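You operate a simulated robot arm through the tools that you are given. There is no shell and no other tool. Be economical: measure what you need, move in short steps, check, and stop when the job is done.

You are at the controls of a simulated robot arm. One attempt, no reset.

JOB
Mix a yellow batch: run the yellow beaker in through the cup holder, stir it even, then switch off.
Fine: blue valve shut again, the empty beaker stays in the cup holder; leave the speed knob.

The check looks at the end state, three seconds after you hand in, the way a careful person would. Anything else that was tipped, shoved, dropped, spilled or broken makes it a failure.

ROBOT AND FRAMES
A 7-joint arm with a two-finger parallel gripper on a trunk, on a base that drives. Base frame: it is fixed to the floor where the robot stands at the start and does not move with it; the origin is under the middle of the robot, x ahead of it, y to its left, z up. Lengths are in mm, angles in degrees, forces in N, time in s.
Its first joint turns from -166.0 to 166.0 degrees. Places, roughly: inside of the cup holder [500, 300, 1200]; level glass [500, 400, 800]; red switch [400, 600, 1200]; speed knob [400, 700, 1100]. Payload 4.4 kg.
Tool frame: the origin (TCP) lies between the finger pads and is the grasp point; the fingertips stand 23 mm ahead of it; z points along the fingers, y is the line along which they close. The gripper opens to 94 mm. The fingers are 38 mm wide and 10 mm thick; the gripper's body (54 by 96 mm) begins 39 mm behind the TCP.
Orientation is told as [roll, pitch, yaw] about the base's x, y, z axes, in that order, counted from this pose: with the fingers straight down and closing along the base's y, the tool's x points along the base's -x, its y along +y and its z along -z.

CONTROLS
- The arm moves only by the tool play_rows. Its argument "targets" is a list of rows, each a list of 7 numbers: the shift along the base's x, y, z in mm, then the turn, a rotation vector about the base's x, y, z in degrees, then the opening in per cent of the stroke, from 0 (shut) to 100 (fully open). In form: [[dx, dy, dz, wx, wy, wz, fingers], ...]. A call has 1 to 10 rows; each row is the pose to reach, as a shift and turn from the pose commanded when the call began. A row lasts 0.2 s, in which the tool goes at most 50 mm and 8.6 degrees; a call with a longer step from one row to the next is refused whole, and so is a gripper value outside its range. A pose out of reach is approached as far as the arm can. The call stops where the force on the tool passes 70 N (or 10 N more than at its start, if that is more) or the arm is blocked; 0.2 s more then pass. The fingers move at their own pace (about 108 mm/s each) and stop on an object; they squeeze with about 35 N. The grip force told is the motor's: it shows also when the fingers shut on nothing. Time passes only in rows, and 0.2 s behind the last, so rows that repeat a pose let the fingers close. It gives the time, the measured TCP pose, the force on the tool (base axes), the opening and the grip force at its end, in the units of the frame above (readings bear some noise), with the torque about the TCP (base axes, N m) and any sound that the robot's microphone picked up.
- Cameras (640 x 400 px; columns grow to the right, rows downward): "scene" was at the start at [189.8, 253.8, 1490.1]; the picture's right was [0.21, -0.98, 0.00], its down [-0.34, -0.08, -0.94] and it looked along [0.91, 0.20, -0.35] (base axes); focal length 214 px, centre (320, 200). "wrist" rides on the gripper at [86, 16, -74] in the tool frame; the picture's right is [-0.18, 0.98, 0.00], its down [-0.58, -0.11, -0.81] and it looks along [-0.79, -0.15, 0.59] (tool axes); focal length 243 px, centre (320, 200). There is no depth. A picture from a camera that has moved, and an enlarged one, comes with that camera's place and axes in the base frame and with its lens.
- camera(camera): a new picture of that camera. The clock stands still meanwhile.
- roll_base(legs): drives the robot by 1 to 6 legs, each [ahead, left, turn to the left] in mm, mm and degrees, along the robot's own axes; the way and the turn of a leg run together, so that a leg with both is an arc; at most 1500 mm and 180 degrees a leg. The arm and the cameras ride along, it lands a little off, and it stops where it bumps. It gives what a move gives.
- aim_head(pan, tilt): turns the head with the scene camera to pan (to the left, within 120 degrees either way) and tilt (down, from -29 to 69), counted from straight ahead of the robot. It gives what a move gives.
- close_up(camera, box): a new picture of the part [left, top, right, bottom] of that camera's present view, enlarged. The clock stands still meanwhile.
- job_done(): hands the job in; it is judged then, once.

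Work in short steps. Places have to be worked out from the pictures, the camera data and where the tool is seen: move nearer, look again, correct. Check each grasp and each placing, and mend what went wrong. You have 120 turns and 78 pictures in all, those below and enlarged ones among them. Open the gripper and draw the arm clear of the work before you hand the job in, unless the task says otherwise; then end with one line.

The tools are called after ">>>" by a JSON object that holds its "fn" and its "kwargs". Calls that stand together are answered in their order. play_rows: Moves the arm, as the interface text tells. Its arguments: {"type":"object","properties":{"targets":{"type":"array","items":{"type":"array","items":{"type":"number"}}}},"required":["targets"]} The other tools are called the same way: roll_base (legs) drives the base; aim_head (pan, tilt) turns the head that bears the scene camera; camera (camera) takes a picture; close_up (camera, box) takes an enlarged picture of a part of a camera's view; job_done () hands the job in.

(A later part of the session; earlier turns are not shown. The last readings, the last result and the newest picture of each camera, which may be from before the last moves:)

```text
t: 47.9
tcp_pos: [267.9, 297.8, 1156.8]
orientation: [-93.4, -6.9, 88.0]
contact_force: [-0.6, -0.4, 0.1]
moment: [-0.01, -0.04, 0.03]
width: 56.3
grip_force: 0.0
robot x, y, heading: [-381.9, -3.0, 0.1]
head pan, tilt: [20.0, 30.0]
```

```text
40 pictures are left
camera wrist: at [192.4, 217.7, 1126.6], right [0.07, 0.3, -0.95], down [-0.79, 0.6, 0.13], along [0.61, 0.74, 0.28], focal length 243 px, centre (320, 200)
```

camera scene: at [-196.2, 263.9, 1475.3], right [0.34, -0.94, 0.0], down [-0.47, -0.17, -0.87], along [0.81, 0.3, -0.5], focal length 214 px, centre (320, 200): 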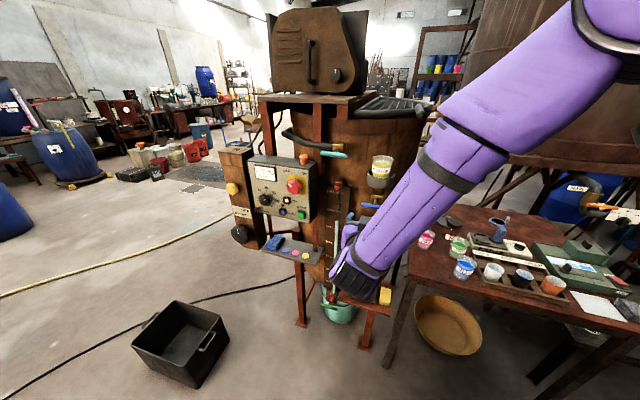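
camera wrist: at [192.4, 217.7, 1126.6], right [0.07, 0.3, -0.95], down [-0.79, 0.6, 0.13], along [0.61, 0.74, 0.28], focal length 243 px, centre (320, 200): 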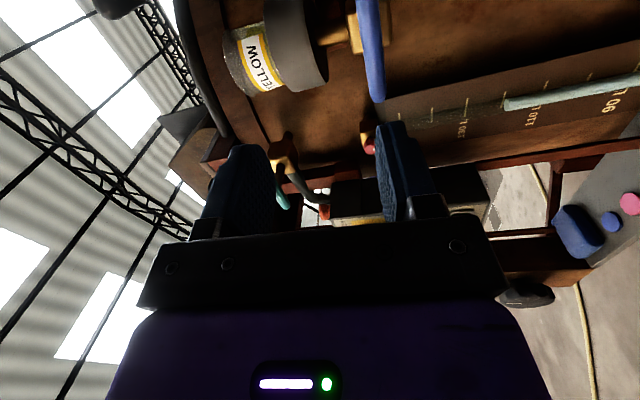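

Roll −90 works. I correct the small residual tilt and look again to locate the bar.

>>> {"fn": "play_rows", "kwargs": {"targets": [[0, 0, -20, -6.8, 3.4, 2.9, 60], [0, 0, -34, -6.8, 3.4, 2.9, 60]]}}

>>> {"fn": "camera", "kwargs": {"camera": "wrist"}}

>>> {"fn": "close_up", "kwargs": {"camera": "scene", "box": [300, 130, 460, 270]}}

```text
t: 48.5
tcp_pos: [269.4, 298.6, 1122.1]
orientation: [-90.0, 0.0, 90.7]
contact_force: [-0.8, 0.3, -0.2]
moment: [-0.04, 0.01, 0.03]
width: 56.3
grip_force: 0.1
robot x, y, heading: [-379.5, -1.8, -0.2]
head pan, tilt: [20.0, 30.0]
```

```text
39 pictures are left
camera wrist: at [194.9, 211.3, 1106.4], right [0.0, 0.19, -0.98], down [-0.81, 0.57, 0.11], along [0.58, 0.8, 0.15], focal length 243 px, centre (320, 200)
```

wrist: 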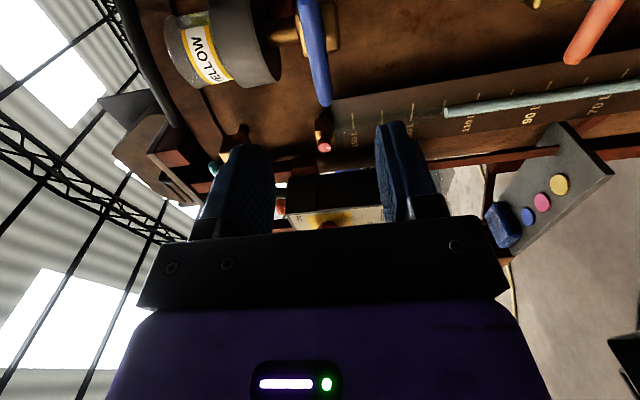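

```text
2.86 times, centred on (380, 200) of scene
camera zoom: at [-195.5, 264.3, 1475.1], right [0.34, -0.94, 0.0], down [-0.47, -0.17, -0.87], along [0.81, 0.3, -0.5], focal length 613 px, centre (149, 200)
```

zoom: 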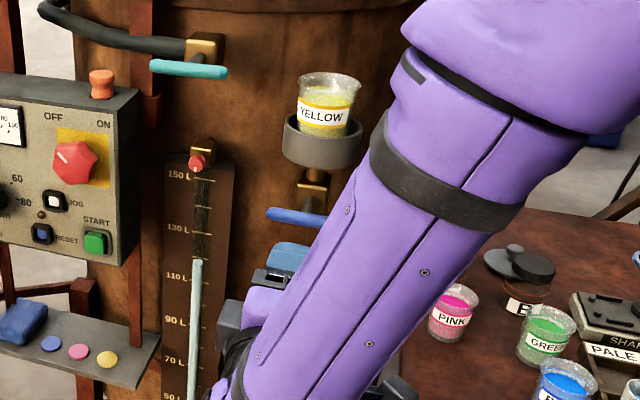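

Bar: left end (393, 341, 1125), centre ≈ (394, 299, 1125). Approach with fingers at 40 % to TCP x≈385.

>>> {"fn": "play_rows", "kwargs": {"targets": [[20, 0, 3, 0, 0, 0, 40], [45, 0.5, 3, 0, 0, 0, 40], [70, 0.5, 3, 0, 0, 0, 40], [90, 0.5, 3, 0, 0, 0, 40], [105, 0.5, 3, 0, 0, 0, 40], [115.5, 0.5, 3, 0, 0, 0, 40]]}}

>>> {"fn": "camera", "kwargs": {"camera": "wrist"}}

```text
t: 49.9
tcp_pos: [383.6, 297.9, 1126.1]
orientation: [-90.1, -0.1, 90.7]
contact_force: [-0.6, 0.4, -0.1]
moment: [0.01, 0.0, -0.01]
width: 37.6
grip_force: 0.0
robot x, y, heading: [-376.7, -0.3, 0.2]
head pan, tilt: [20.0, 30.0]
```

```text
37 pictures are left
camera wrist: at [310.9, 212.0, 1109.8], right [0.0, 0.19, -0.98], down [-0.81, 0.57, 0.11], along [0.58, 0.8, 0.15], focal length 243 px, centre (320, 200)
```

wrist: 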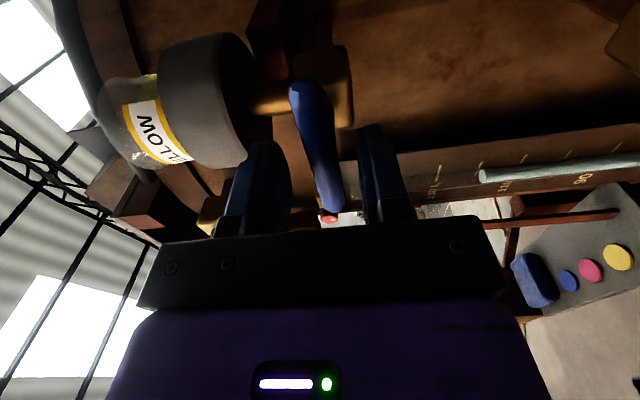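

Bar sits between the fingers. Close on it.

>>> {"fn": "play_rows", "kwargs": {"targets": [[1, 1, 0, 0, 0, 0, 40], [1, 1, 0, 0, 0, 0, 0], [1, 1, 0, 0, 0, 0, 0], [1, 1, 0, 0, 0, 0, 0]]}}

```text
t: 50.9
tcp_pos: [384.9, 300.3, 1124.8]
orientation: [-89.9, 0.0, 90.7]
contact_force: [-1.8, -2.5, -19.5]
moment: [0.02, 0.27, 0.21]
width: 14.6
grip_force: 45.0
robot x, y, heading: [-383.6, -1.7, -0.1]
head pan, tilt: [20.0, 30.0]
```

Gripped (14.6 mm). I ease 1.5 mm down to relieve the load and test a small −10° turn (counter-clockwise seen from the robot).

>>> {"fn": "play_rows", "kwargs": {"targets": [[0, 0, -1.5, 0, 0, 0, 0], [0, 0, -1.5, -3, 0, 0, 0], [0, 0, -1.5, -6, 0, 0, 0], [0, 0, -1.5, -10, 0, 0, 0]]}}

```text
t: 51.9
tcp_pos: [385.8, 299.7, 1123.9]
orientation: [-89.9, 9.9, 90.7]
contact_force: [-7.2, -2.2, -11.7]
moment: [0.05, 0.1, -0.32]
width: 14.5
grip_force: 45.2
robot x, y, heading: [-379.5, -0.8, 0.1]
head pan, tilt: [20.0, 30.0]
```

Little resistance; continue this way to −40° and look.

>>> {"fn": "play_rows", "kwargs": {"targets": [[0, 0, -1, -7, 0, 0, 0], [0, 0, -1, -14, 0, 0, 0], [0, 0, -1, -21, 0, 0, 0], [0, 0, -1, -28, 0, 0, 0]]}}

>>> {"fn": "camera", "kwargs": {"camera": "wrist"}}

>>> {"fn": "close_up", "kwargs": {"camera": "scene", "box": [300, 110, 460, 250]}}

```text
t: 52.9
tcp_pos: [386.2, 300.0, 1122.9]
orientation: [-89.5, 38.0, 90.8]
contact_force: [-8.2, -0.9, -7.1]
moment: [0.0, -0.31, -0.47]
width: 14.8
grip_force: 45.1
robot x, y, heading: [-381.3, -2.2, 0.1]
head pan, tilt: [20.0, 30.0]
```

```text
36 pictures are left
camera wrist: at [311.9, 221.4, 1165.0], right [0.0, -0.46, -0.89], down [-0.81, 0.52, -0.27], along [0.58, 0.72, -0.37], focal length 243 px, centre (320, 200)
```

wrist: 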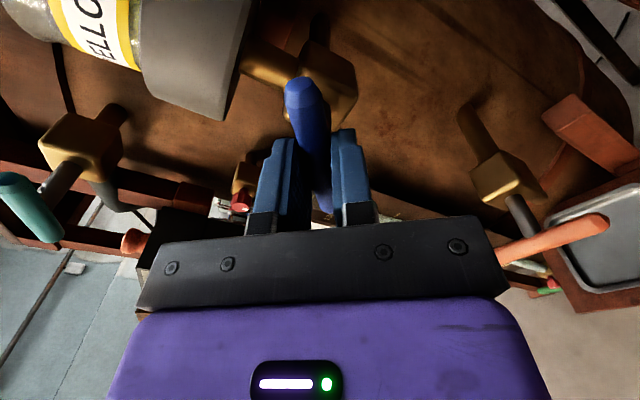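

```text
2.86 times, centred on (380, 180) of scene
camera zoom: at [-195.5, 264.5, 1475.1], right [0.34, -0.94, 0.0], down [-0.47, -0.17, -0.87], along [0.81, 0.3, -0.5], focal length 613 px, centre (149, 257)
```

zoom: 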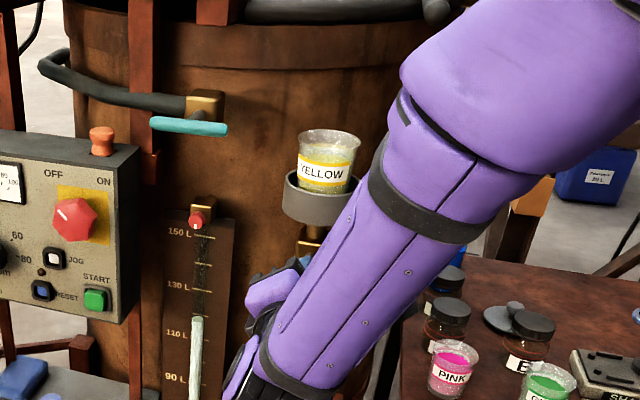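

The bar turns with the hand. Continue to −90° total.

>>> {"fn": "play_rows", "kwargs": {"targets": [[0, 0, 0, -8, 0, 0, 0], [0, 0, 0, -16, 0, 0, 0], [0, 0, 0, -24, 0, 0, 0], [0, 0, 0, -32, 0, 0, 0], [0, 0, 0, -40, 0, 0, 0], [0, 0, 0, -48, 0, 0, 0], [0, 0, 0, -52, 0, 0, 0]]}}

>>> {"fn": "close_up", "kwargs": {"camera": "scene", "box": [300, 110, 460, 250]}}

```text
t: 54.5
tcp_pos: [385.8, 298.4, 1122.5]
orientation: [0.4, 89.3, -179.5]
contact_force: [-4.6, -10.8, -7.4]
moment: [-0.01, 0.44, -0.14]
width: 14.7
grip_force: 44.7
robot x, y, heading: [-377.0, 0.0, -0.0]
head pan, tilt: [20.0, 30.0]
```

```text
2.86 times, centred on (380, 180) of scene
camera zoom: at [-195.2, 264.0, 1475.1], right [0.34, -0.94, 0.0], down [-0.47, -0.17, -0.87], along [0.81, 0.3, -0.5], focal length 613 px, centre (149, 257)
```

zoom: 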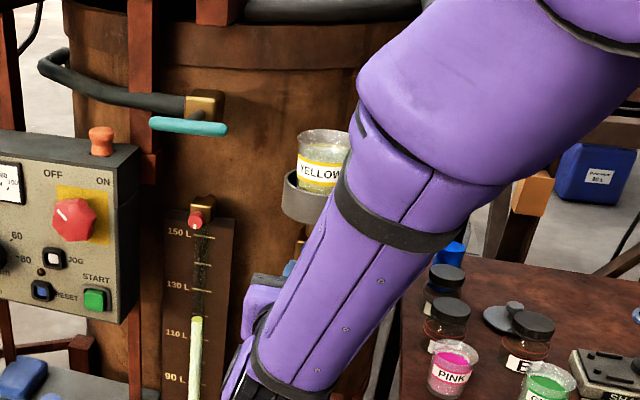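

Valve is vertical (open); the gauge looks yellower already. Hold a few seconds and check the beaker.

>>> {"fn": "play_rows", "kwargs": {"targets": [[0, 0, 0, 0, 0, 0, 0], [0, 0, 0, 0, 0, 0, 0], [0, 0, 0, 0, 0, 0, 0], [0, 0, 0, 0, 0, 0, 0], [0, 0, 0, 0, 0, 0, 0], [0, 0, 0, 0, 0, 0, 0], [0, 0, 0, 0, 0, 0, 0], [0, 0, 0, 0, 0, 0, 0], [0, 0, 0, 0, 0, 0, 0], [0, 0, 0, 0, 0, 0, 0]]}}

>>> {"fn": "play_rows", "kwargs": {"targets": [[0, 0, 0, 0, 0, 0, 0], [0, 0, 0, 0, 0, 0, 0], [0, 0, 0, 0, 0, 0, 0], [0, 0, 0, 0, 0, 0, 0], [0, 0, 0, 0, 0, 0, 0], [0, 0, 0, 0, 0, 0, 0], [0, 0, 0, 0, 0, 0, 0], [0, 0, 0, 0, 0, 0, 0], [0, 0, 0, 0, 0, 0, 0], [0, 0, 0, 0, 0, 0, 0]]}}

>>> {"fn": "close_up", "kwargs": {"camera": "scene", "box": [300, 110, 460, 250]}}

>>> {"fn": "camera", "kwargs": {"camera": "wrist"}}

```text
t: 56.7
tcp_pos: [385.7, 299.0, 1122.2]
orientation: [-10.3, 89.3, 169.9]
contact_force: [-2.4, -16.5, -9.2]
moment: [-0.03, -0.15, -0.23]
width: 14.7
grip_force: 45.2
robot x, y, heading: [-380.6, -0.7, -0.2]
head pan, tilt: [20.0, 30.0]
```

```text
t: 58.9
tcp_pos: [385.8, 298.1, 1122.8]
orientation: [-10.7, 89.3, 169.3]
contact_force: [-1.9, -17.1, -8.5]
moment: [0.04, 0.2, -0.21]
width: 14.6
grip_force: 44.2
robot x, y, heading: [-374.6, -0.5, 0.0]
head pan, tilt: [20.0, 30.0]
```

```text
2.86 times, centred on (380, 180) of scene
camera zoom: at [-195.1, 263.7, 1475.2], right [0.34, -0.94, 0.0], down [-0.47, -0.17, -0.87], along [0.81, 0.3, -0.5], focal length 613 px, centre (149, 257)
```

zoom: 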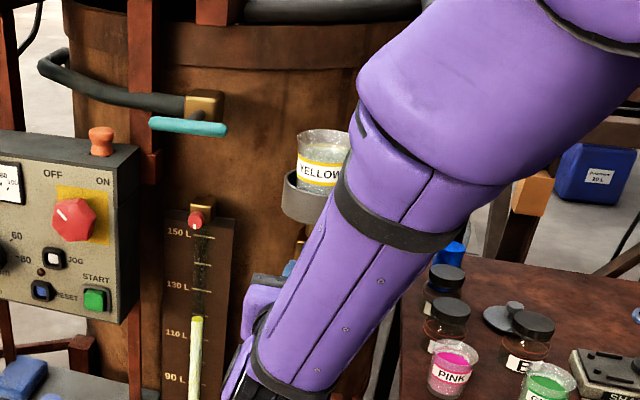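

```text
32 pictures are left
camera wrist: at [312.0, 283.1, 1211.1], right [0.0, -0.98, -0.19], down [-0.81, 0.11, -0.57], along [0.58, 0.15, -0.8], focal length 243 px, centre (320, 200)
```

wrist: 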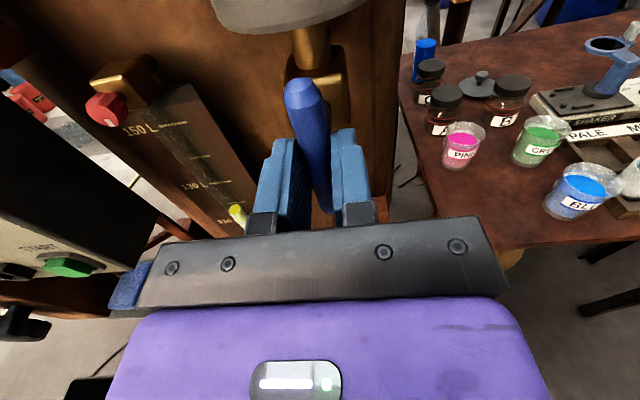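

Draining is working (gauge yellow, slightly higher). Wait more, then a tight look at the beaker.

>>> {"fn": "play_rows", "kwargs": {"targets": [[0, 0, 0, 0, 0, 0, 0], [0, 0, 0, 0, 0, 0, 0], [0, 0, 0, 0, 0, 0, 0], [0, 0, 0, 0, 0, 0, 0], [0, 0, 0, 0, 0, 0, 0], [0, 0, 0, 0, 0, 0, 0], [0, 0, 0, 0, 0, 0, 0], [0, 0, 0, 0, 0, 0, 0], [0, 0, 0, 0, 0, 0, 0], [0, 0, 0, 0, 0, 0, 0]]}}

>>> {"fn": "play_rows", "kwargs": {"targets": [[0, 0, 0, 0, 0, 0, 0], [0, 0, 0, 0, 0, 0, 0], [0, 0, 0, 0, 0, 0, 0], [0, 0, 0, 0, 0, 0, 0], [0, 0, 0, 0, 0, 0, 0], [0, 0, 0, 0, 0, 0, 0], [0, 0, 0, 0, 0, 0, 0], [0, 0, 0, 0, 0, 0, 0], [0, 0, 0, 0, 0, 0, 0], [0, 0, 0, 0, 0, 0, 0]]}}

>>> {"fn": "close_up", "kwargs": {"camera": "scene", "box": [345, 130, 409, 170]}}

```text
t: 61.1
tcp_pos: [383.9, 300.9, 1122.5]
orientation: [-10.9, 89.3, 169.2]
contact_force: [-0.6, -17.5, -8.5]
moment: [-0.02, 0.08, -0.22]
width: 14.7
grip_force: 45.6
robot x, y, heading: [-380.0, 1.6, 0.1]
head pan, tilt: [20.0, 30.0]
```

```text
t: 63.3
tcp_pos: [386.0, 297.9, 1124.2]
orientation: [-10.9, 89.3, 169.1]
contact_force: [-1.0, -17.5, -6.8]
moment: [0.06, 0.14, -0.21]
width: 14.6
grip_force: 45.1
robot x, y, heading: [-380.7, -2.8, 0.0]
head pan, tilt: [20.0, 30.0]
```

```text
10.00 times, centred on (377, 150) of scene
camera zoom: at [-195.1, 263.7, 1475.2], right [0.34, -0.94, 0.0], down [-0.47, -0.17, -0.87], along [0.81, 0.3, -0.5], focal length 2145 px, centre (-250, 700)
```

zoom: 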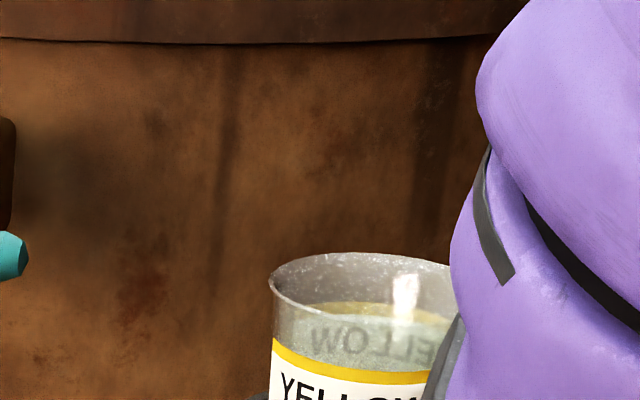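

Level is well below the label. One more wait, then turn the valve back +90°.

>>> {"fn": "play_rows", "kwargs": {"targets": [[0, 0, 0, 0, 0, 0, 0], [0, 0, 0, 0, 0, 0, 0], [0, 0, 0, 0, 0, 0, 0], [0, 0, 0, 0, 0, 0, 0], [0, 0, 0, 0, 0, 0, 0], [0, 0, 0, 0, 0, 0, 0], [0, 0, 0, 0, 0, 0, 0], [0, 0, 0, 0, 0, 0, 0], [0, 0, 0, 0, 0, 0, 0], [0, 0, 0, 0, 0, 0, 0]]}}

>>> {"fn": "play_rows", "kwargs": {"targets": [[0, 0, 0, 8, 0, 0, 0], [0, 0, 0, 16, 0, 0, 0], [0, 0, 0, 24, 0, 0, 0], [0, 0, 0, 32, 0, 0, 0], [0, 0, 0, 40, 0, 0, 0], [0, 0, 0, 48, 0, 0, 0], [0, 0, 0, 56, 0, 0, 0], [0, 0, 0, 64, 0, 0, 0], [0, 0, 0, 72, 0, 0, 0], [0, 0, 0, 80, 0, 0, 0]]}}

>>> {"fn": "play_rows", "kwargs": {"targets": [[0, 0, 0, 5, 0, 0, 0], [0, 0, 0, 10, 0, 0, 0], [0, 0, 0, 10, 0, 0, 0]]}}

```text
t: 65.5
tcp_pos: [385.3, 298.9, 1122.5]
orientation: [-11.2, 89.3, 168.8]
contact_force: [0.8, -17.8, -7.3]
moment: [-0.01, 0.09, -0.19]
width: 14.5
grip_force: 45.0
robot x, y, heading: [-377.4, -3.5, -0.0]
head pan, tilt: [20.0, 30.0]
```

```text
t: 67.7
tcp_pos: [385.9, 299.8, 1123.4]
orientation: [-89.9, 9.7, 90.6]
contact_force: [-2.1, -7.0, -0.1]
moment: [0.01, -0.14, -0.56]
width: 14.7
grip_force: 44.6
robot x, y, heading: [-381.4, -1.6, -0.0]
head pan, tilt: [20.0, 30.0]
```

```text
t: 68.5
tcp_pos: [385.9, 298.9, 1124.7]
orientation: [-90.2, -0.3, 90.7]
contact_force: [0.9, -4.7, 5.6]
moment: [-0.26, -0.07, -0.4]
width: 14.9
grip_force: 45.0
robot x, y, heading: [-381.9, 1.8, 0.0]
head pan, tilt: [20.0, 30.0]
```

Back at the shut stop (torque −0.26). Release and draw back.

>>> {"fn": "play_rows", "kwargs": {"targets": [[0, 0, 0, 0, 0, 0, 40], [0, 0, 0, 0, 0, 0, 40], [-15, 0, 0, 0, 0, 0, 40], [-40, 0, 0, 0, 0, 0, 40], [-80, 0, 0, 0, 0, 0, 40], [-125, 0, 0, 0, 0, 0, 40], [-170, -20, -10, 0, 0, 0, 40], [-200, -50, -20, 0, 0, 0, 40], [-200, -90, -30, 0, 0, 0, 40]]}}

>>> {"fn": "close_up", "kwargs": {"camera": "scene", "box": [230, 110, 430, 250]}}

```text
refused: row 7 steps farther than a row can; nothing moved
```

```text
2.86 times, centred on (330, 180) of scene
camera zoom: at [-195.6, 264.2, 1475.1], right [0.34, -0.94, 0.0], down [-0.47, -0.17, -0.87], along [0.81, 0.3, -0.5], focal length 613 px, centre (291, 257)
```

zoom: 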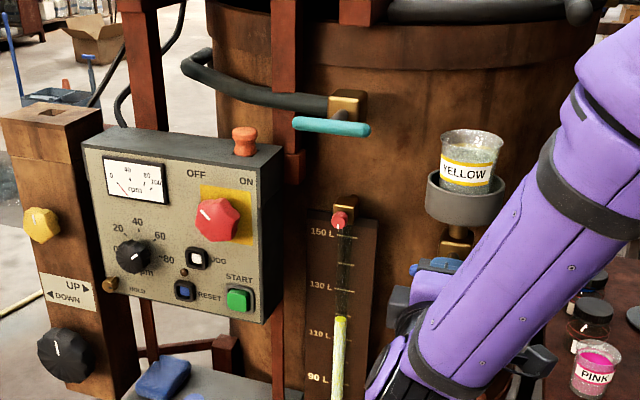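

Beaker looks empty. Retry the retreat with smaller steps.

>>> {"fn": "play_rows", "kwargs": {"targets": [[0, 0, 0, 0, 0, 0, 40], [0, 0, 0, 0, 0, 0, 40], [-15, 0, 0, 0, 0, 0, 40], [-40, 0, 0, 0, 0, 0, 40], [-80, 0, 0, 0, 0, 0, 40], [-120, 0, 0, 0, 0, 0, 40], [-160, 0, 0, 0, 0, 0, 40], [-190, 0, 0, 0, 0, 0, 40]]}}

>>> {"fn": "camera", "kwargs": {"camera": "wrist"}}

>>> {"fn": "close_up", "kwargs": {"camera": "scene", "box": [230, 140, 330, 225]}}

```text
t: 70.3
tcp_pos: [194.8, 298.7, 1124.1]
orientation: [-90.1, -0.1, 90.7]
contact_force: [-0.1, 1.0, -0.4]
moment: [-0.02, 0.02, 0.01]
width: 37.6
grip_force: 0.1
robot x, y, heading: [-381.5, -0.2, -0.4]
head pan, tilt: [20.0, 30.0]
```

```text
29 pictures are left
camera wrist: at [121.8, 212.3, 1107.3], right [0.0, 0.19, -0.98], down [-0.81, 0.57, 0.11], along [0.58, 0.8, 0.15], focal length 243 px, centre (320, 200)
```

wrist: 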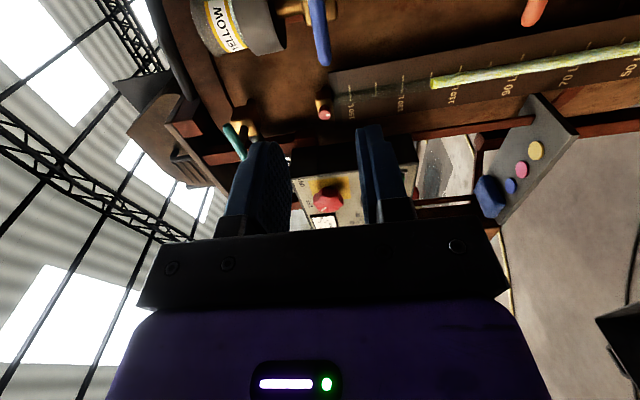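

```text
4.71 times, centred on (280, 182) of scene
camera zoom: at [-194.9, 264.3, 1475.0], right [0.34, -0.94, 0.0], down [-0.47, -0.17, -0.87], along [0.81, 0.3, -0.5], focal length 1009 px, centre (508, 282)
```

zoom: 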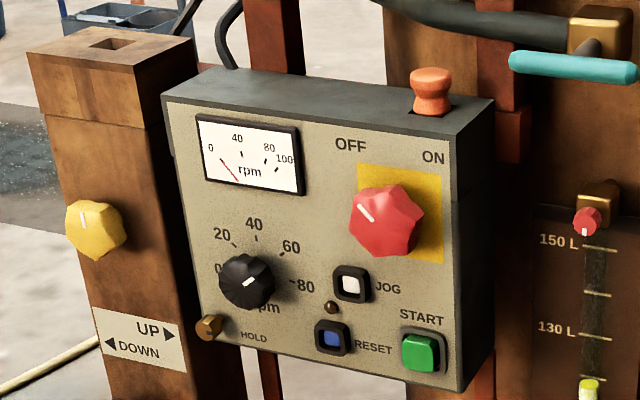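

Gauge is streaky yellow, so stirring is needed. Panel face is at x≈400: red switch ≈ (378, 568, 1153), START ≈ (392, 554, 1036). I slide the base 268 mm left so the same arm posture faces the switch.

>>> {"fn": "roll_base", "kwargs": {"legs": [[0, 268, 0]]}}

>>> {"fn": "camera", "kwargs": {"camera": "wrist"}}

>>> {"fn": "camera", "kwargs": {"camera": "scene"}}

```text
t: 72.2
tcp_pos: [195.0, 564.8, 1122.9]
orientation: [-90.0, 0.0, 90.7]
contact_force: [0.4, 0.4, 0.7]
moment: [0.03, -0.01, -0.01]
width: 37.5
grip_force: 0.1
robot x, y, heading: [-378.4, 262.3, -0.1]
head pan, tilt: [20.0, 30.0]
```

```text
27 pictures are left
camera wrist: at [121.9, 478.1, 1107.4], right [0.0, 0.19, -0.98], down [-0.81, 0.57, 0.11], along [0.58, 0.8, 0.15], focal length 243 px, centre (320, 200)
```

wrist: 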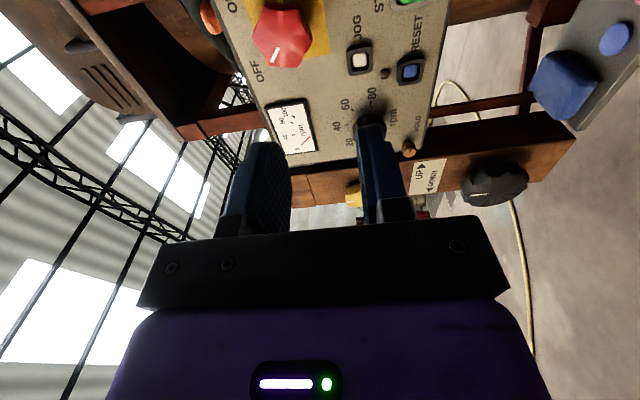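

```text
26 pictures are left
camera scene: at [-195.3, 529.9, 1475.1], right [0.34, -0.94, 0.0], down [-0.47, -0.17, -0.87], along [0.81, 0.3, -0.5], focal length 214 px, centre (320, 200)
```

scene: 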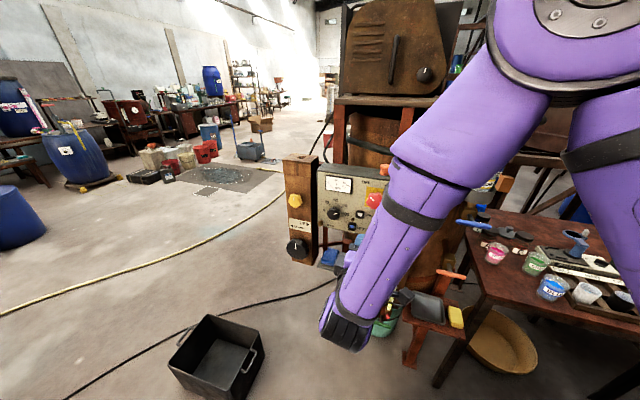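

Wrist ray also gives knob ≈ (375, 566, 1157). A close look at its lobes and the labels.

>>> {"fn": "close_up", "kwargs": {"camera": "wrist", "box": [210, 0, 450, 150]}}

```text
2.67 times, centred on (330, 75) of wrist
camera zoom: at [121.9, 478.1, 1107.4], right [0.0, 0.19, -0.98], down [-0.81, 0.57, 0.11], along [0.58, 0.8, 0.15], focal length 647 px, centre (293, 533)
```

zoom: 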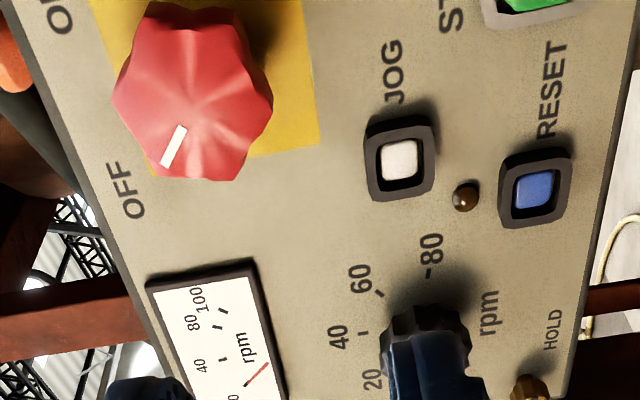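

I approach the switch with fingers wide open: TCP to about (335, 567, 1156) first, then look.

>>> {"fn": "play_rows", "kwargs": {"targets": [[0, 1, 20, 0, 0, 0, 90], [30, 2, 33, 0, 0, 0, 90], [70, 2, 33, 0, 0, 0, 90], [105, 2, 33, 0, 0, 0, 90], [135, 2, 33, 0, 0, 0, 90]]}}

>>> {"fn": "camera", "kwargs": {"camera": "wrist"}}

```text
t: 73.4
tcp_pos: [329.9, 567.9, 1157.9]
orientation: [-90.1, -0.1, 90.7]
contact_force: [-1.2, 0.8, 0.1]
moment: [0.01, 0.0, 0.01]
width: 84.7
grip_force: 0.0
robot x, y, heading: [-380.6, 265.2, -0.1]
head pan, tilt: [20.0, 30.0]
```

```text
24 pictures are left
camera wrist: at [256.4, 480.6, 1140.9], right [0.0, 0.19, -0.98], down [-0.81, 0.57, 0.11], along [0.58, 0.8, 0.15], focal length 243 px, centre (320, 200)
```

wrist: 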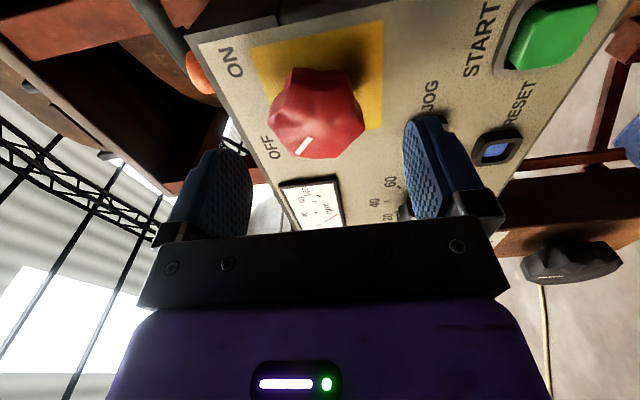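

Fingers straddle the knob; shift −3 in y, advance to TCP x≈365 and close.

>>> {"fn": "play_rows", "kwargs": {"targets": [[10, -2, 1, 0, 0, 0, 90], [22, -3, 1, 0, 0, 0, 90], [34, -3, 1, 0, 0, 0, 90], [34, -3, 1, 0, 0, 0, 40], [34, -3, 1, 0, 0, 0, 40], [34, -3, 1, 0, 0, 0, 40]]}}

```text
t: 74.8
tcp_pos: [364.6, 563.4, 1157.5]
orientation: [-90.0, -0.1, 90.7]
contact_force: [2.0, 1.0, 4.0]
moment: [0.03, 0.98, -0.3]
width: 49.0
grip_force: 44.8
robot x, y, heading: [-379.1, 262.9, -0.2]
head pan, tilt: [20.0, 30.0]
```

Gripped at 49 mm. Turn +30° (clockwise seen from the front) and watch the torque.

>>> {"fn": "play_rows", "kwargs": {"targets": [[0, 0, 0, 6, 0, 0, 40], [0, 0, 0, 13, 0, 0, 40], [0, 0, 0, 20, 0, 0, 40], [0, 0, 0, 27, 0, 0, 40], [0, 0, 0, 35, 0, 0, 40]]}}

>>> {"fn": "camera", "kwargs": {"camera": "wrist"}}

```text
t: 76.0
tcp_pos: [363.5, 563.9, 1157.8]
orientation: [-90.6, -35.3, 91.0]
contact_force: [1.1, 2.8, 9.6]
moment: [0.0, 0.08, -0.32]
width: 49.4
grip_force: 45.1
robot x, y, heading: [-376.0, 264.1, 0.5]
head pan, tilt: [20.0, 30.0]
```

```text
23 pictures are left
camera wrist: at [290.7, 502.6, 1094.7], right [0.0, 0.72, -0.7], down [-0.81, 0.4, 0.42], along [0.58, 0.57, 0.58], focal length 243 px, centre (320, 200)
```

wrist: 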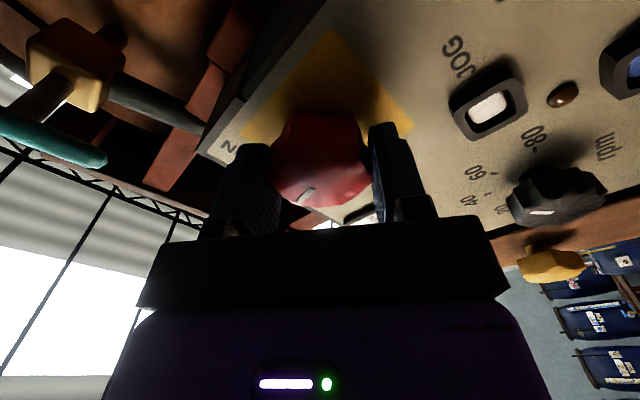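

The knob follows the hand. Continue turning, in steps, until ON.

>>> {"fn": "play_rows", "kwargs": {"targets": [[0, 0, 0, 8, 0, 0, 40], [0, 0, 0, 16, 0, 0, 40], [0, 0, 0, 24, 0, 0, 40], [0, 0, 0, 32, 0, 0, 40], [0, 0, 0, 40, 0, 0, 40]]}}

```text
t: 77.2
tcp_pos: [364.4, 563.8, 1157.5]
orientation: [-92.9, -75.3, 92.8]
contact_force: [2.2, 4.4, 16.5]
moment: [-0.03, 0.17, -0.21]
width: 49.5
grip_force: 44.4
robot x, y, heading: [-381.3, 263.1, 0.0]
head pan, tilt: [20.0, 30.0]
```

>>> {"fn": "play_rows", "kwargs": {"targets": [[0, 0, 0, 4, 0, 0, 40], [0, 0, 0, 8, 0, 0, 40], [0, 0, 0, 12, 0, 0, 40], [0, 0, 0, 15, 0, 0, 40]]}}

>>> {"fn": "camera", "kwargs": {"camera": "wrist"}}

```text
t: 78.2
tcp_pos: [363.7, 564.7, 1157.4]
orientation: [166.2, -89.3, -166.3]
contact_force: [3.0, 7.5, 17.5]
moment: [-0.12, -1.06, 0.52]
width: 49.3
grip_force: 45.2
robot x, y, heading: [-376.5, 264.6, -0.1]
head pan, tilt: [20.0, 30.0]
```

```text
22 pictures are left
camera wrist: at [290.7, 581.1, 1071.2], right [0.0, 0.98, 0.19], down [-0.81, -0.11, 0.57], along [0.58, -0.15, 0.8], focal length 243 px, centre (320, 200)
```

wrist: 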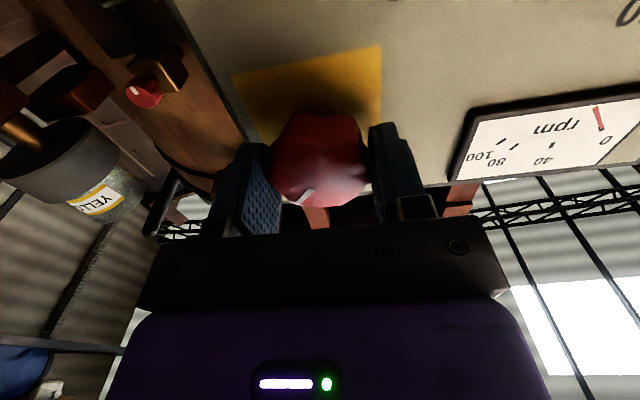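

Pointer is now upper right at ON with some end resistance. Release, back off, then position in front of START with closed, slightly down-tilted fingers (upper tip edge leads).

>>> {"fn": "play_rows", "kwargs": {"targets": [[0, 0, 0, 0, 0, 0, 75], [0, 0, 0, 0, 0, 0, 75], [-20, 0, 0, 0, 0, 0, 75], [-50, 0, 0, 0, 0, 0, 75], [-70, -3, -40, 0, 5, 0, 30], [-70, -7, -80, 0, 10, 0, 0], [-60, -10, -120, 0, 15, 0, 0], [-45, -10, -134, 0, 15, 0, 0], [-30, -10, -134, 0, 15, 0, 0]]}}

>>> {"fn": "camera", "kwargs": {"camera": "wrist"}}

>>> {"fn": "close_up", "kwargs": {"camera": "scene", "box": [290, 140, 410, 240]}}

```text
t: 80.2
tcp_pos: [334.4, 553.3, 1022.5]
orientation: [0.3, -75.6, -0.5]
contact_force: [0.6, -0.7, -0.2]
moment: [0.04, -0.01, -0.01]
width: 0.0
grip_force: 35.2
robot x, y, heading: [-380.4, 266.4, -0.0]
head pan, tilt: [20.0, 30.0]
```

```text
21 pictures are left
camera wrist: at [240.9, 571.1, 958.2], right [0.05, 0.98, 0.18], down [-0.64, -0.11, 0.76], along [0.77, -0.15, 0.62], focal length 243 px, centre (320, 200)
```

wrist: 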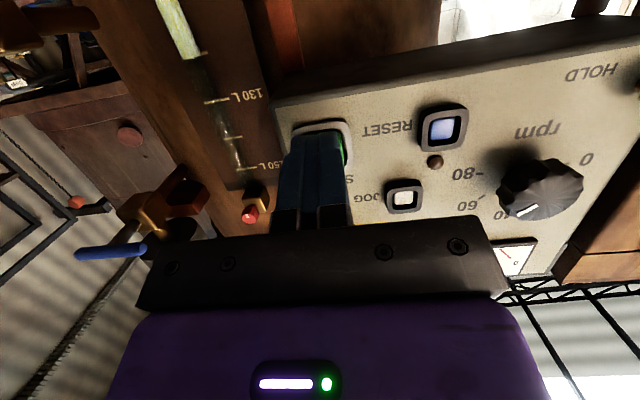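

```text
4.00 times, centred on (350, 190) of scene
camera zoom: at [-195.5, 529.9, 1475.1], right [0.34, -0.94, 0.0], down [-0.47, -0.17, -0.87], along [0.81, 0.3, -0.5], focal length 858 px, centre (200, 240)
```

zoom: 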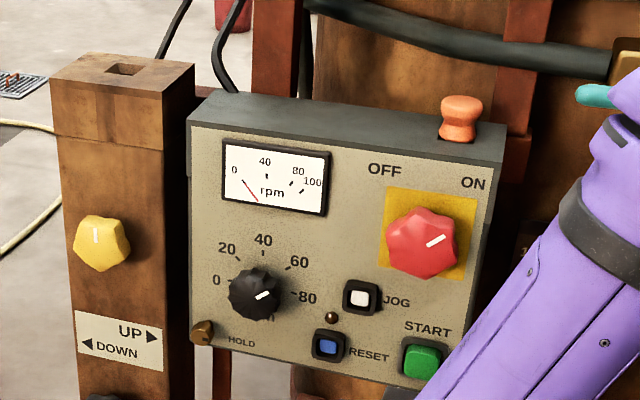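

Switch shows ON; fingertips lined up with START. Push forward gently till it gives.

>>> {"fn": "play_rows", "kwargs": {"targets": [[10, 0, 0, 0, 0, 0, 0], [20, 0, 0, 0, 0, 0, 0], [26, 0, 0, 0, 0, 0, 0], [30, 0, 0, 0, 0, 0, 0], [34, 0, 0, 0, 0, 0, 0]]}}

```text
t: 81.4
tcp_pos: [366.9, 554.3, 1023.7]
orientation: [0.3, -75.6, -0.2]
contact_force: [-14.1, -3.6, -0.6]
moment: [0.03, -0.18, -0.11]
width: 0.2
grip_force: 34.9
robot x, y, heading: [-378.8, 263.0, 0.3]
head pan, tilt: [20.0, 30.0]
heard: click
```

Click heard. Back off and check the rpm meter and gauge.

>>> {"fn": "play_rows", "kwargs": {"targets": [[-10, 0, 0, 0, 0, 0, 0], [-40, 0, 0, 0, 0, 0, 0], [-80, 0, 0, 0, 0, 0, 0], [-80, 0, 0, 0, 0, 0, 0], [-80, 0, 0, 0, 0, 0, 0]]}}

>>> {"fn": "close_up", "kwargs": {"camera": "scene", "box": [290, 140, 410, 240]}}

```text
t: 82.6
tcp_pos: [288.3, 553.1, 1023.8]
orientation: [0.4, -75.8, -0.6]
contact_force: [0.5, 0.5, -0.5]
moment: [0.01, -0.03, 0.0]
width: 0.0
grip_force: 35.3
robot x, y, heading: [-380.5, 261.4, -0.0]
head pan, tilt: [20.0, 30.0]
```

```text
4.00 times, centred on (350, 190) of scene
camera zoom: at [-195.2, 529.9, 1475.1], right [0.34, -0.94, 0.0], down [-0.47, -0.17, -0.87], along [0.81, 0.3, -0.5], focal length 858 px, centre (200, 240)
```

zoom: 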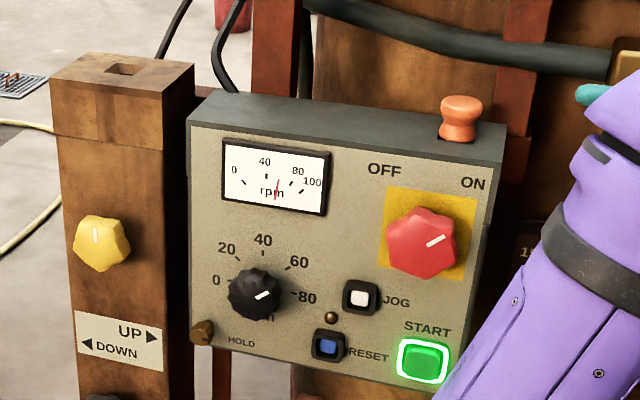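

It runs (START lit, rpm rising). While it stirs, I set the hand in front of the red switch, and look at the level glass with the wrist camera.

>>> {"fn": "play_rows", "kwargs": {"targets": [[0, 3, 30, 0, -5, 0, 40], [0, 6, 70, 0, -10, 0, 90], [0, 10, 110, 0, -15, 0, 90], [0, 12, 134, 0, -15, 0, 90], [0, 12, 134, 0, -15, 0, 90], [0, 12, 134, 0, -15, 0, 90], [0, 12, 134, 0, -15, 0, 90], [0, 12, 134, 0, -15, 0, 90], [0, 12, 134, 0, -15, 0, 90], [0, 12, 134, 0, -15, 0, 90]]}}

>>> {"fn": "camera", "kwargs": {"camera": "wrist"}}

>>> {"fn": "camera", "kwargs": {"camera": "scene"}}

```text
t: 84.8
tcp_pos: [288.4, 565.5, 1157.2]
orientation: [169.9, -89.4, -170.1]
contact_force: [1.0, -1.1, 0.0]
moment: [-0.01, -0.01, -0.01]
width: 84.4
grip_force: 0.0
robot x, y, heading: [-380.8, 266.1, -0.1]
head pan, tilt: [20.0, 30.0]
```

```text
18 pictures are left
camera wrist: at [215.3, 582.8, 1071.4], right [0.0, 0.98, 0.19], down [-0.81, -0.11, 0.57], along [0.58, -0.15, 0.8], focal length 243 px, centre (320, 200)
```

wrist: 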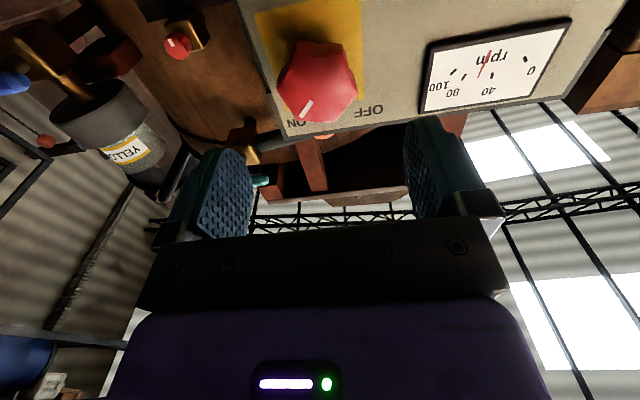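

```text
17 pictures are left
camera scene: at [-195.3, 529.8, 1475.1], right [0.34, -0.94, 0.0], down [-0.47, -0.17, -0.87], along [0.81, 0.3, -0.5], focal length 214 px, centre (320, 200)
```

scene: 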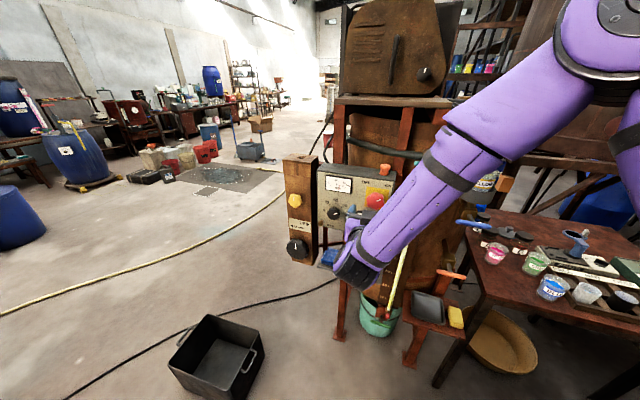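

The level glass is partly visible; wait ~6 s and zoom on it.

>>> {"fn": "play_rows", "kwargs": {"targets": [[0, 0, 0, 0, 0, 0, 90], [0, 0, 0, 0, 0, 0, 90], [0, 0, 0, 0, 0, 0, 90], [0, 0, 0, 0, 0, 0, 90], [0, 0, 0, 0, 0, 0, 90], [0, 0, 0, 0, 0, 0, 90], [0, 0, 0, 0, 0, 0, 90], [0, 0, 0, 0, 0, 0, 90], [0, 0, 0, 0, 0, 0, 90], [0, 0, 0, 0, 0, 0, 90]]}}

>>> {"fn": "play_rows", "kwargs": {"targets": [[0, 0, 0, 0, 0, 0, 90], [0, 0, 0, 0, 0, 0, 90], [0, 0, 0, 0, 0, 0, 90], [0, 0, 0, 0, 0, 0, 90], [0, 0, 0, 0, 0, 0, 90], [0, 0, 0, 0, 0, 0, 90], [0, 0, 0, 0, 0, 0, 90], [0, 0, 0, 0, 0, 0, 90], [0, 0, 0, 0, 0, 0, 90], [0, 0, 0, 0, 0, 0, 90]]}}

>>> {"fn": "close_up", "kwargs": {"camera": "scene", "box": [360, 230, 440, 330]}}

```text
t: 87.0
tcp_pos: [289.3, 566.2, 1157.2]
orientation: [170.1, -89.3, -170.2]
contact_force: [-0.4, -0.4, 0.5]
moment: [-0.01, 0.03, -0.01]
width: 84.5
grip_force: 0.1
robot x, y, heading: [-375.9, 263.9, -0.1]
head pan, tilt: [20.0, 30.0]
```

```text
t: 89.2
tcp_pos: [289.3, 565.2, 1158.0]
orientation: [170.2, -89.3, -170.2]
contact_force: [0.5, 0.5, -0.2]
moment: [0.01, 0.03, 0.01]
width: 84.7
grip_force: 0.0
robot x, y, heading: [-381.2, 264.7, 0.0]
head pan, tilt: [20.0, 30.0]
```

```text
4.00 times, centred on (400, 280) of scene
camera zoom: at [-195.2, 529.9, 1475.1], right [0.34, -0.94, 0.0], down [-0.47, -0.17, -0.87], along [0.81, 0.3, -0.5], focal length 858 px, centre (0, -120)
```

zoom: 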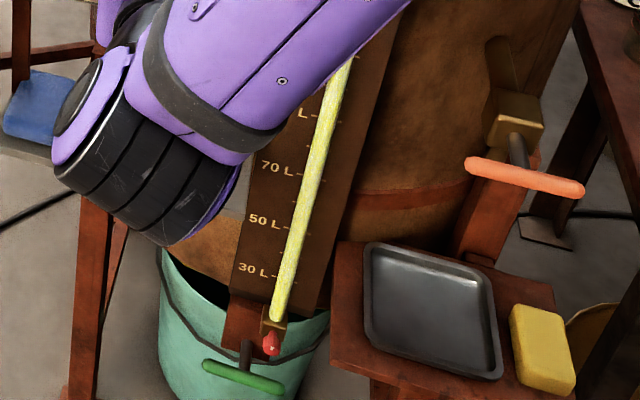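

Still faintly mottled. Keep stirring longer.

>>> {"fn": "play_rows", "kwargs": {"targets": [[0, 0, 0, 0, 0, 0, 90], [0, 0, 0, 0, 0, 0, 90], [0, 0, 0, 0, 0, 0, 90], [0, 0, 0, 0, 0, 0, 90], [0, 0, 0, 0, 0, 0, 90], [0, 0, 0, 0, 0, 0, 90], [0, 0, 0, 0, 0, 0, 90], [0, 0, 0, 0, 0, 0, 90], [0, 0, 0, 0, 0, 0, 90], [0, 0, 0, 0, 0, 0, 90]]}}

>>> {"fn": "play_rows", "kwargs": {"targets": [[0, 0, 0, 0, 0, 0, 90], [0, 0, 0, 0, 0, 0, 90], [0, 0, 0, 0, 0, 0, 90], [0, 0, 0, 0, 0, 0, 90], [0, 0, 0, 0, 0, 0, 90], [0, 0, 0, 0, 0, 0, 90], [0, 0, 0, 0, 0, 0, 90], [0, 0, 0, 0, 0, 0, 90], [0, 0, 0, 0, 0, 0, 90], [0, 0, 0, 0, 0, 0, 90]]}}

>>> {"fn": "play_rows", "kwargs": {"targets": [[0, 0, 0, 0, 0, 0, 90], [0, 0, 0, 0, 0, 0, 90], [0, 0, 0, 0, 0, 0, 90], [0, 0, 0, 0, 0, 0, 90], [0, 0, 0, 0, 0, 0, 90], [0, 0, 0, 0, 0, 0, 90], [0, 0, 0, 0, 0, 0, 90], [0, 0, 0, 0, 0, 0, 90], [0, 0, 0, 0, 0, 0, 90], [0, 0, 0, 0, 0, 0, 90]]}}

>>> {"fn": "play_rows", "kwargs": {"targets": [[0, 0, 0, 0, 0, 0, 90], [0, 0, 0, 0, 0, 0, 90], [0, 0, 0, 0, 0, 0, 90], [0, 0, 0, 0, 0, 0, 90], [0, 0, 0, 0, 0, 0, 90], [0, 0, 0, 0, 0, 0, 90], [0, 0, 0, 0, 0, 0, 90], [0, 0, 0, 0, 0, 0, 90], [0, 0, 0, 0, 0, 0, 90], [0, 0, 0, 0, 0, 0, 90]]}}

>>> {"fn": "close_up", "kwargs": {"camera": "scene", "box": [380, 240, 420, 320]}}

```text
t: 91.4
tcp_pos: [289.6, 565.4, 1158.8]
orientation: [170.0, -89.2, -170.2]
contact_force: [0.0, -0.1, -0.1]
moment: [-0.02, 0.03, 0.01]
width: 84.7
grip_force: 0.0
robot x, y, heading: [-381.8, 263.0, 0.2]
head pan, tilt: [20.0, 30.0]
```

```text
t: 93.6
tcp_pos: [289.6, 565.2, 1157.6]
orientation: [170.2, -89.3, -170.2]
contact_force: [-0.6, -0.3, -0.6]
moment: [0.0, -0.03, -0.02]
width: 84.4
grip_force: 0.0
robot x, y, heading: [-380.8, 265.4, -0.2]
head pan, tilt: [20.0, 30.0]
```

```text
t: 95.8
tcp_pos: [287.5, 566.1, 1158.3]
orientation: [170.1, -89.3, -170.2]
contact_force: [-0.3, -0.2, 0.1]
moment: [0.01, -0.01, 0.04]
width: 84.6
grip_force: 0.1
robot x, y, heading: [-381.8, 265.1, -0.1]
head pan, tilt: [20.0, 30.0]
```

```text
t: 98.0
tcp_pos: [288.7, 565.9, 1157.4]
orientation: [170.1, -89.2, -170.3]
contact_force: [-0.1, 0.1, -0.8]
moment: [0.0, 0.02, 0.01]
width: 84.7
grip_force: 0.0
robot x, y, heading: [-379.4, 264.2, 0.2]
head pan, tilt: [20.0, 30.0]
```

```text
5.00 times, centred on (400, 280) of scene
camera zoom: at [-195.2, 529.9, 1475.1], right [0.34, -0.94, 0.0], down [-0.47, -0.17, -0.87], along [0.81, 0.3, -0.5], focal length 1072 px, centre (-80, -200)
```

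zoom: 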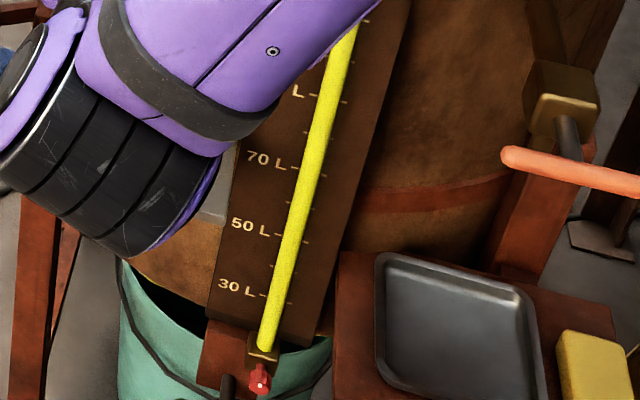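

Now nearly uniform. A bit more stirring for certainty, then compare.

>>> {"fn": "play_rows", "kwargs": {"targets": [[0, 0, 0, 0, 0, 0, 90], [0, 0, 0, 0, 0, 0, 90], [0, 0, 0, 0, 0, 0, 90], [0, 0, 0, 0, 0, 0, 90], [0, 0, 0, 0, 0, 0, 90], [0, 0, 0, 0, 0, 0, 90], [0, 0, 0, 0, 0, 0, 90], [0, 0, 0, 0, 0, 0, 90], [0, 0, 0, 0, 0, 0, 90], [0, 0, 0, 0, 0, 0, 90]]}}

>>> {"fn": "play_rows", "kwargs": {"targets": [[0, 0, 0, 0, 0, 0, 90], [0, 0, 0, 0, 0, 0, 90], [0, 0, 0, 0, 0, 0, 90], [0, 0, 0, 0, 0, 0, 90], [0, 0, 0, 0, 0, 0, 90], [0, 0, 0, 0, 0, 0, 90], [0, 0, 0, 0, 0, 0, 90], [0, 0, 0, 0, 0, 0, 90], [0, 0, 0, 0, 0, 0, 90], [0, 0, 0, 0, 0, 0, 90]]}}

>>> {"fn": "play_rows", "kwargs": {"targets": [[0, 0, 0, 0, 0, 0, 90], [0, 0, 0, 0, 0, 0, 90], [0, 0, 0, 0, 0, 0, 90], [0, 0, 0, 0, 0, 0, 90], [0, 0, 0, 0, 0, 0, 90], [0, 0, 0, 0, 0, 0, 90], [0, 0, 0, 0, 0, 0, 90], [0, 0, 0, 0, 0, 0, 90], [0, 0, 0, 0, 0, 0, 90], [0, 0, 0, 0, 0, 0, 90]]}}

>>> {"fn": "play_rows", "kwargs": {"targets": [[0, 0, 0, 0, 0, 0, 90], [0, 0, 0, 0, 0, 0, 90], [0, 0, 0, 0, 0, 0, 90], [0, 0, 0, 0, 0, 0, 90], [0, 0, 0, 0, 0, 0, 90], [0, 0, 0, 0, 0, 0, 90], [0, 0, 0, 0, 0, 0, 90], [0, 0, 0, 0, 0, 0, 90], [0, 0, 0, 0, 0, 0, 90], [0, 0, 0, 0, 0, 0, 90]]}}

>>> {"fn": "close_up", "kwargs": {"camera": "scene", "box": [380, 240, 420, 320]}}

```text
t: 100.2
tcp_pos: [289.2, 566.5, 1157.4]
orientation: [170.0, -89.3, -170.2]
contact_force: [-0.8, 0.0, -0.3]
moment: [-0.01, -0.01, -0.03]
width: 84.3
grip_force: 0.1
robot x, y, heading: [-381.0, 269.2, 0.1]
head pan, tilt: [20.0, 30.0]
```

```text
t: 102.4
tcp_pos: [290.5, 565.0, 1157.9]
orientation: [170.1, -89.3, -170.2]
contact_force: [-0.2, 0.3, 0.1]
moment: [0.0, 0.06, 0.02]
width: 84.6
grip_force: 0.0
robot x, y, heading: [-380.5, 261.9, 0.3]
head pan, tilt: [20.0, 30.0]
```

```text
t: 104.6
tcp_pos: [289.0, 565.4, 1158.7]
orientation: [170.2, -89.3, -170.2]
contact_force: [-0.7, 0.9, -0.7]
moment: [0.0, -0.05, 0.02]
width: 84.6
grip_force: 0.1
robot x, y, heading: [-381.7, 264.7, -0.0]
head pan, tilt: [20.0, 30.0]
```

```text
t: 106.8
tcp_pos: [289.7, 566.5, 1157.9]
orientation: [170.1, -89.3, -170.1]
contact_force: [0.1, -0.2, -0.6]
moment: [0.02, -0.04, -0.02]
width: 84.5
grip_force: 0.0
robot x, y, heading: [-382.0, 265.5, -0.2]
head pan, tilt: [20.0, 30.0]
```

```text
5.00 times, centred on (400, 280) of scene
camera zoom: at [-195.2, 529.9, 1475.1], right [0.34, -0.94, 0.0], down [-0.47, -0.17, -0.87], along [0.81, 0.3, -0.5], focal length 1072 px, centre (-80, -200)
```

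zoom: 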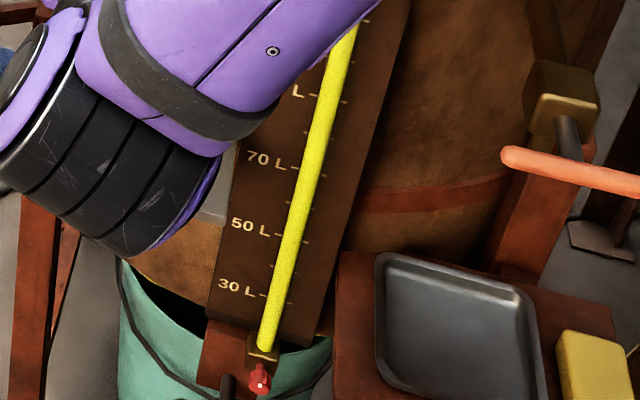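

The glass is unchanged and even. Now grip the switch again and turn back.

>>> {"fn": "play_rows", "kwargs": {"targets": [[25, -1, 0, 0, 0, 0, 90], [50, -1.5, 0, 0, 0, 0, 90], [65, -1.5, 0, 0, 0, 0, 90], [75, -1.5, 0, 0, 0, 0, 90], [75, -1.5, 0, 0, 0, 0, 40], [75, -1.5, 0, 0, 0, 0, 40], [75, -1.5, 0, 0, 0, 0, 40]]}}

>>> {"fn": "play_rows", "kwargs": {"targets": [[0, 0, 0, -6, 0, 0, 40], [0, 0, 0, -13, 0, 0, 40], [0, 0, 0, -21, 0, 0, 40], [0, 0, 0, -29, 0, 0, 40], [0, 0, 0, -37, 0, 0, 40], [0, 0, 0, -45, 0, 0, 40], [0, 0, 0, -53, 0, 0, 40], [0, 0, 0, -61, 0, 0, 40], [0, 0, 0, -69, 0, 0, 40], [0, 0, 0, -76, 0, 0, 40]]}}

>>> {"fn": "play_rows", "kwargs": {"targets": [[0, 0, 0, -5, 0, 0, 40], [0, 0, 0, -10, 0, 0, 40], [0, 0, 0, -14, 0, 0, 40]]}}

>>> {"fn": "camera", "kwargs": {"camera": "wrist"}}

```text
t: 108.4
tcp_pos: [363.1, 564.0, 1157.2]
orientation: [169.7, -89.2, -169.9]
contact_force: [0.9, -8.1, 1.3]
moment: [-0.01, 0.17, 0.33]
width: 49.2
grip_force: 44.9
robot x, y, heading: [-377.0, 267.3, 0.1]
head pan, tilt: [20.0, 30.0]
```

```text
t: 110.6
tcp_pos: [362.9, 564.0, 1156.7]
orientation: [-90.3, -14.0, 90.7]
contact_force: [12.2, -8.4, 11.9]
moment: [-0.01, -0.23, 0.93]
width: 49.2
grip_force: 44.9
robot x, y, heading: [-379.5, 264.5, 0.0]
head pan, tilt: [20.0, 30.0]
```

```text
t: 111.4
tcp_pos: [365.8, 564.9, 1158.6]
orientation: [-90.1, -0.1, 90.6]
contact_force: [14.9, -10.4, 19.4]
moment: [0.01, 0.21, 0.78]
width: 49.3
grip_force: 45.5
robot x, y, heading: [-377.4, 263.8, 0.0]
head pan, tilt: [20.0, 30.0]
```

```text
13 pictures are left
camera wrist: at [290.4, 476.9, 1142.0], right [0.0, 0.19, -0.98], down [-0.81, 0.57, 0.11], along [0.58, 0.8, 0.15], focal length 243 px, centre (320, 200)
```

wrist: 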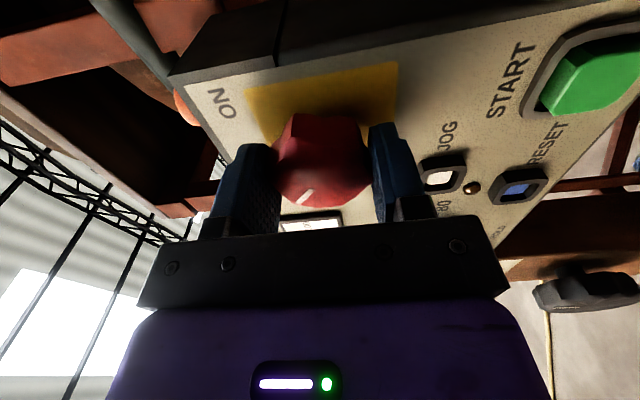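

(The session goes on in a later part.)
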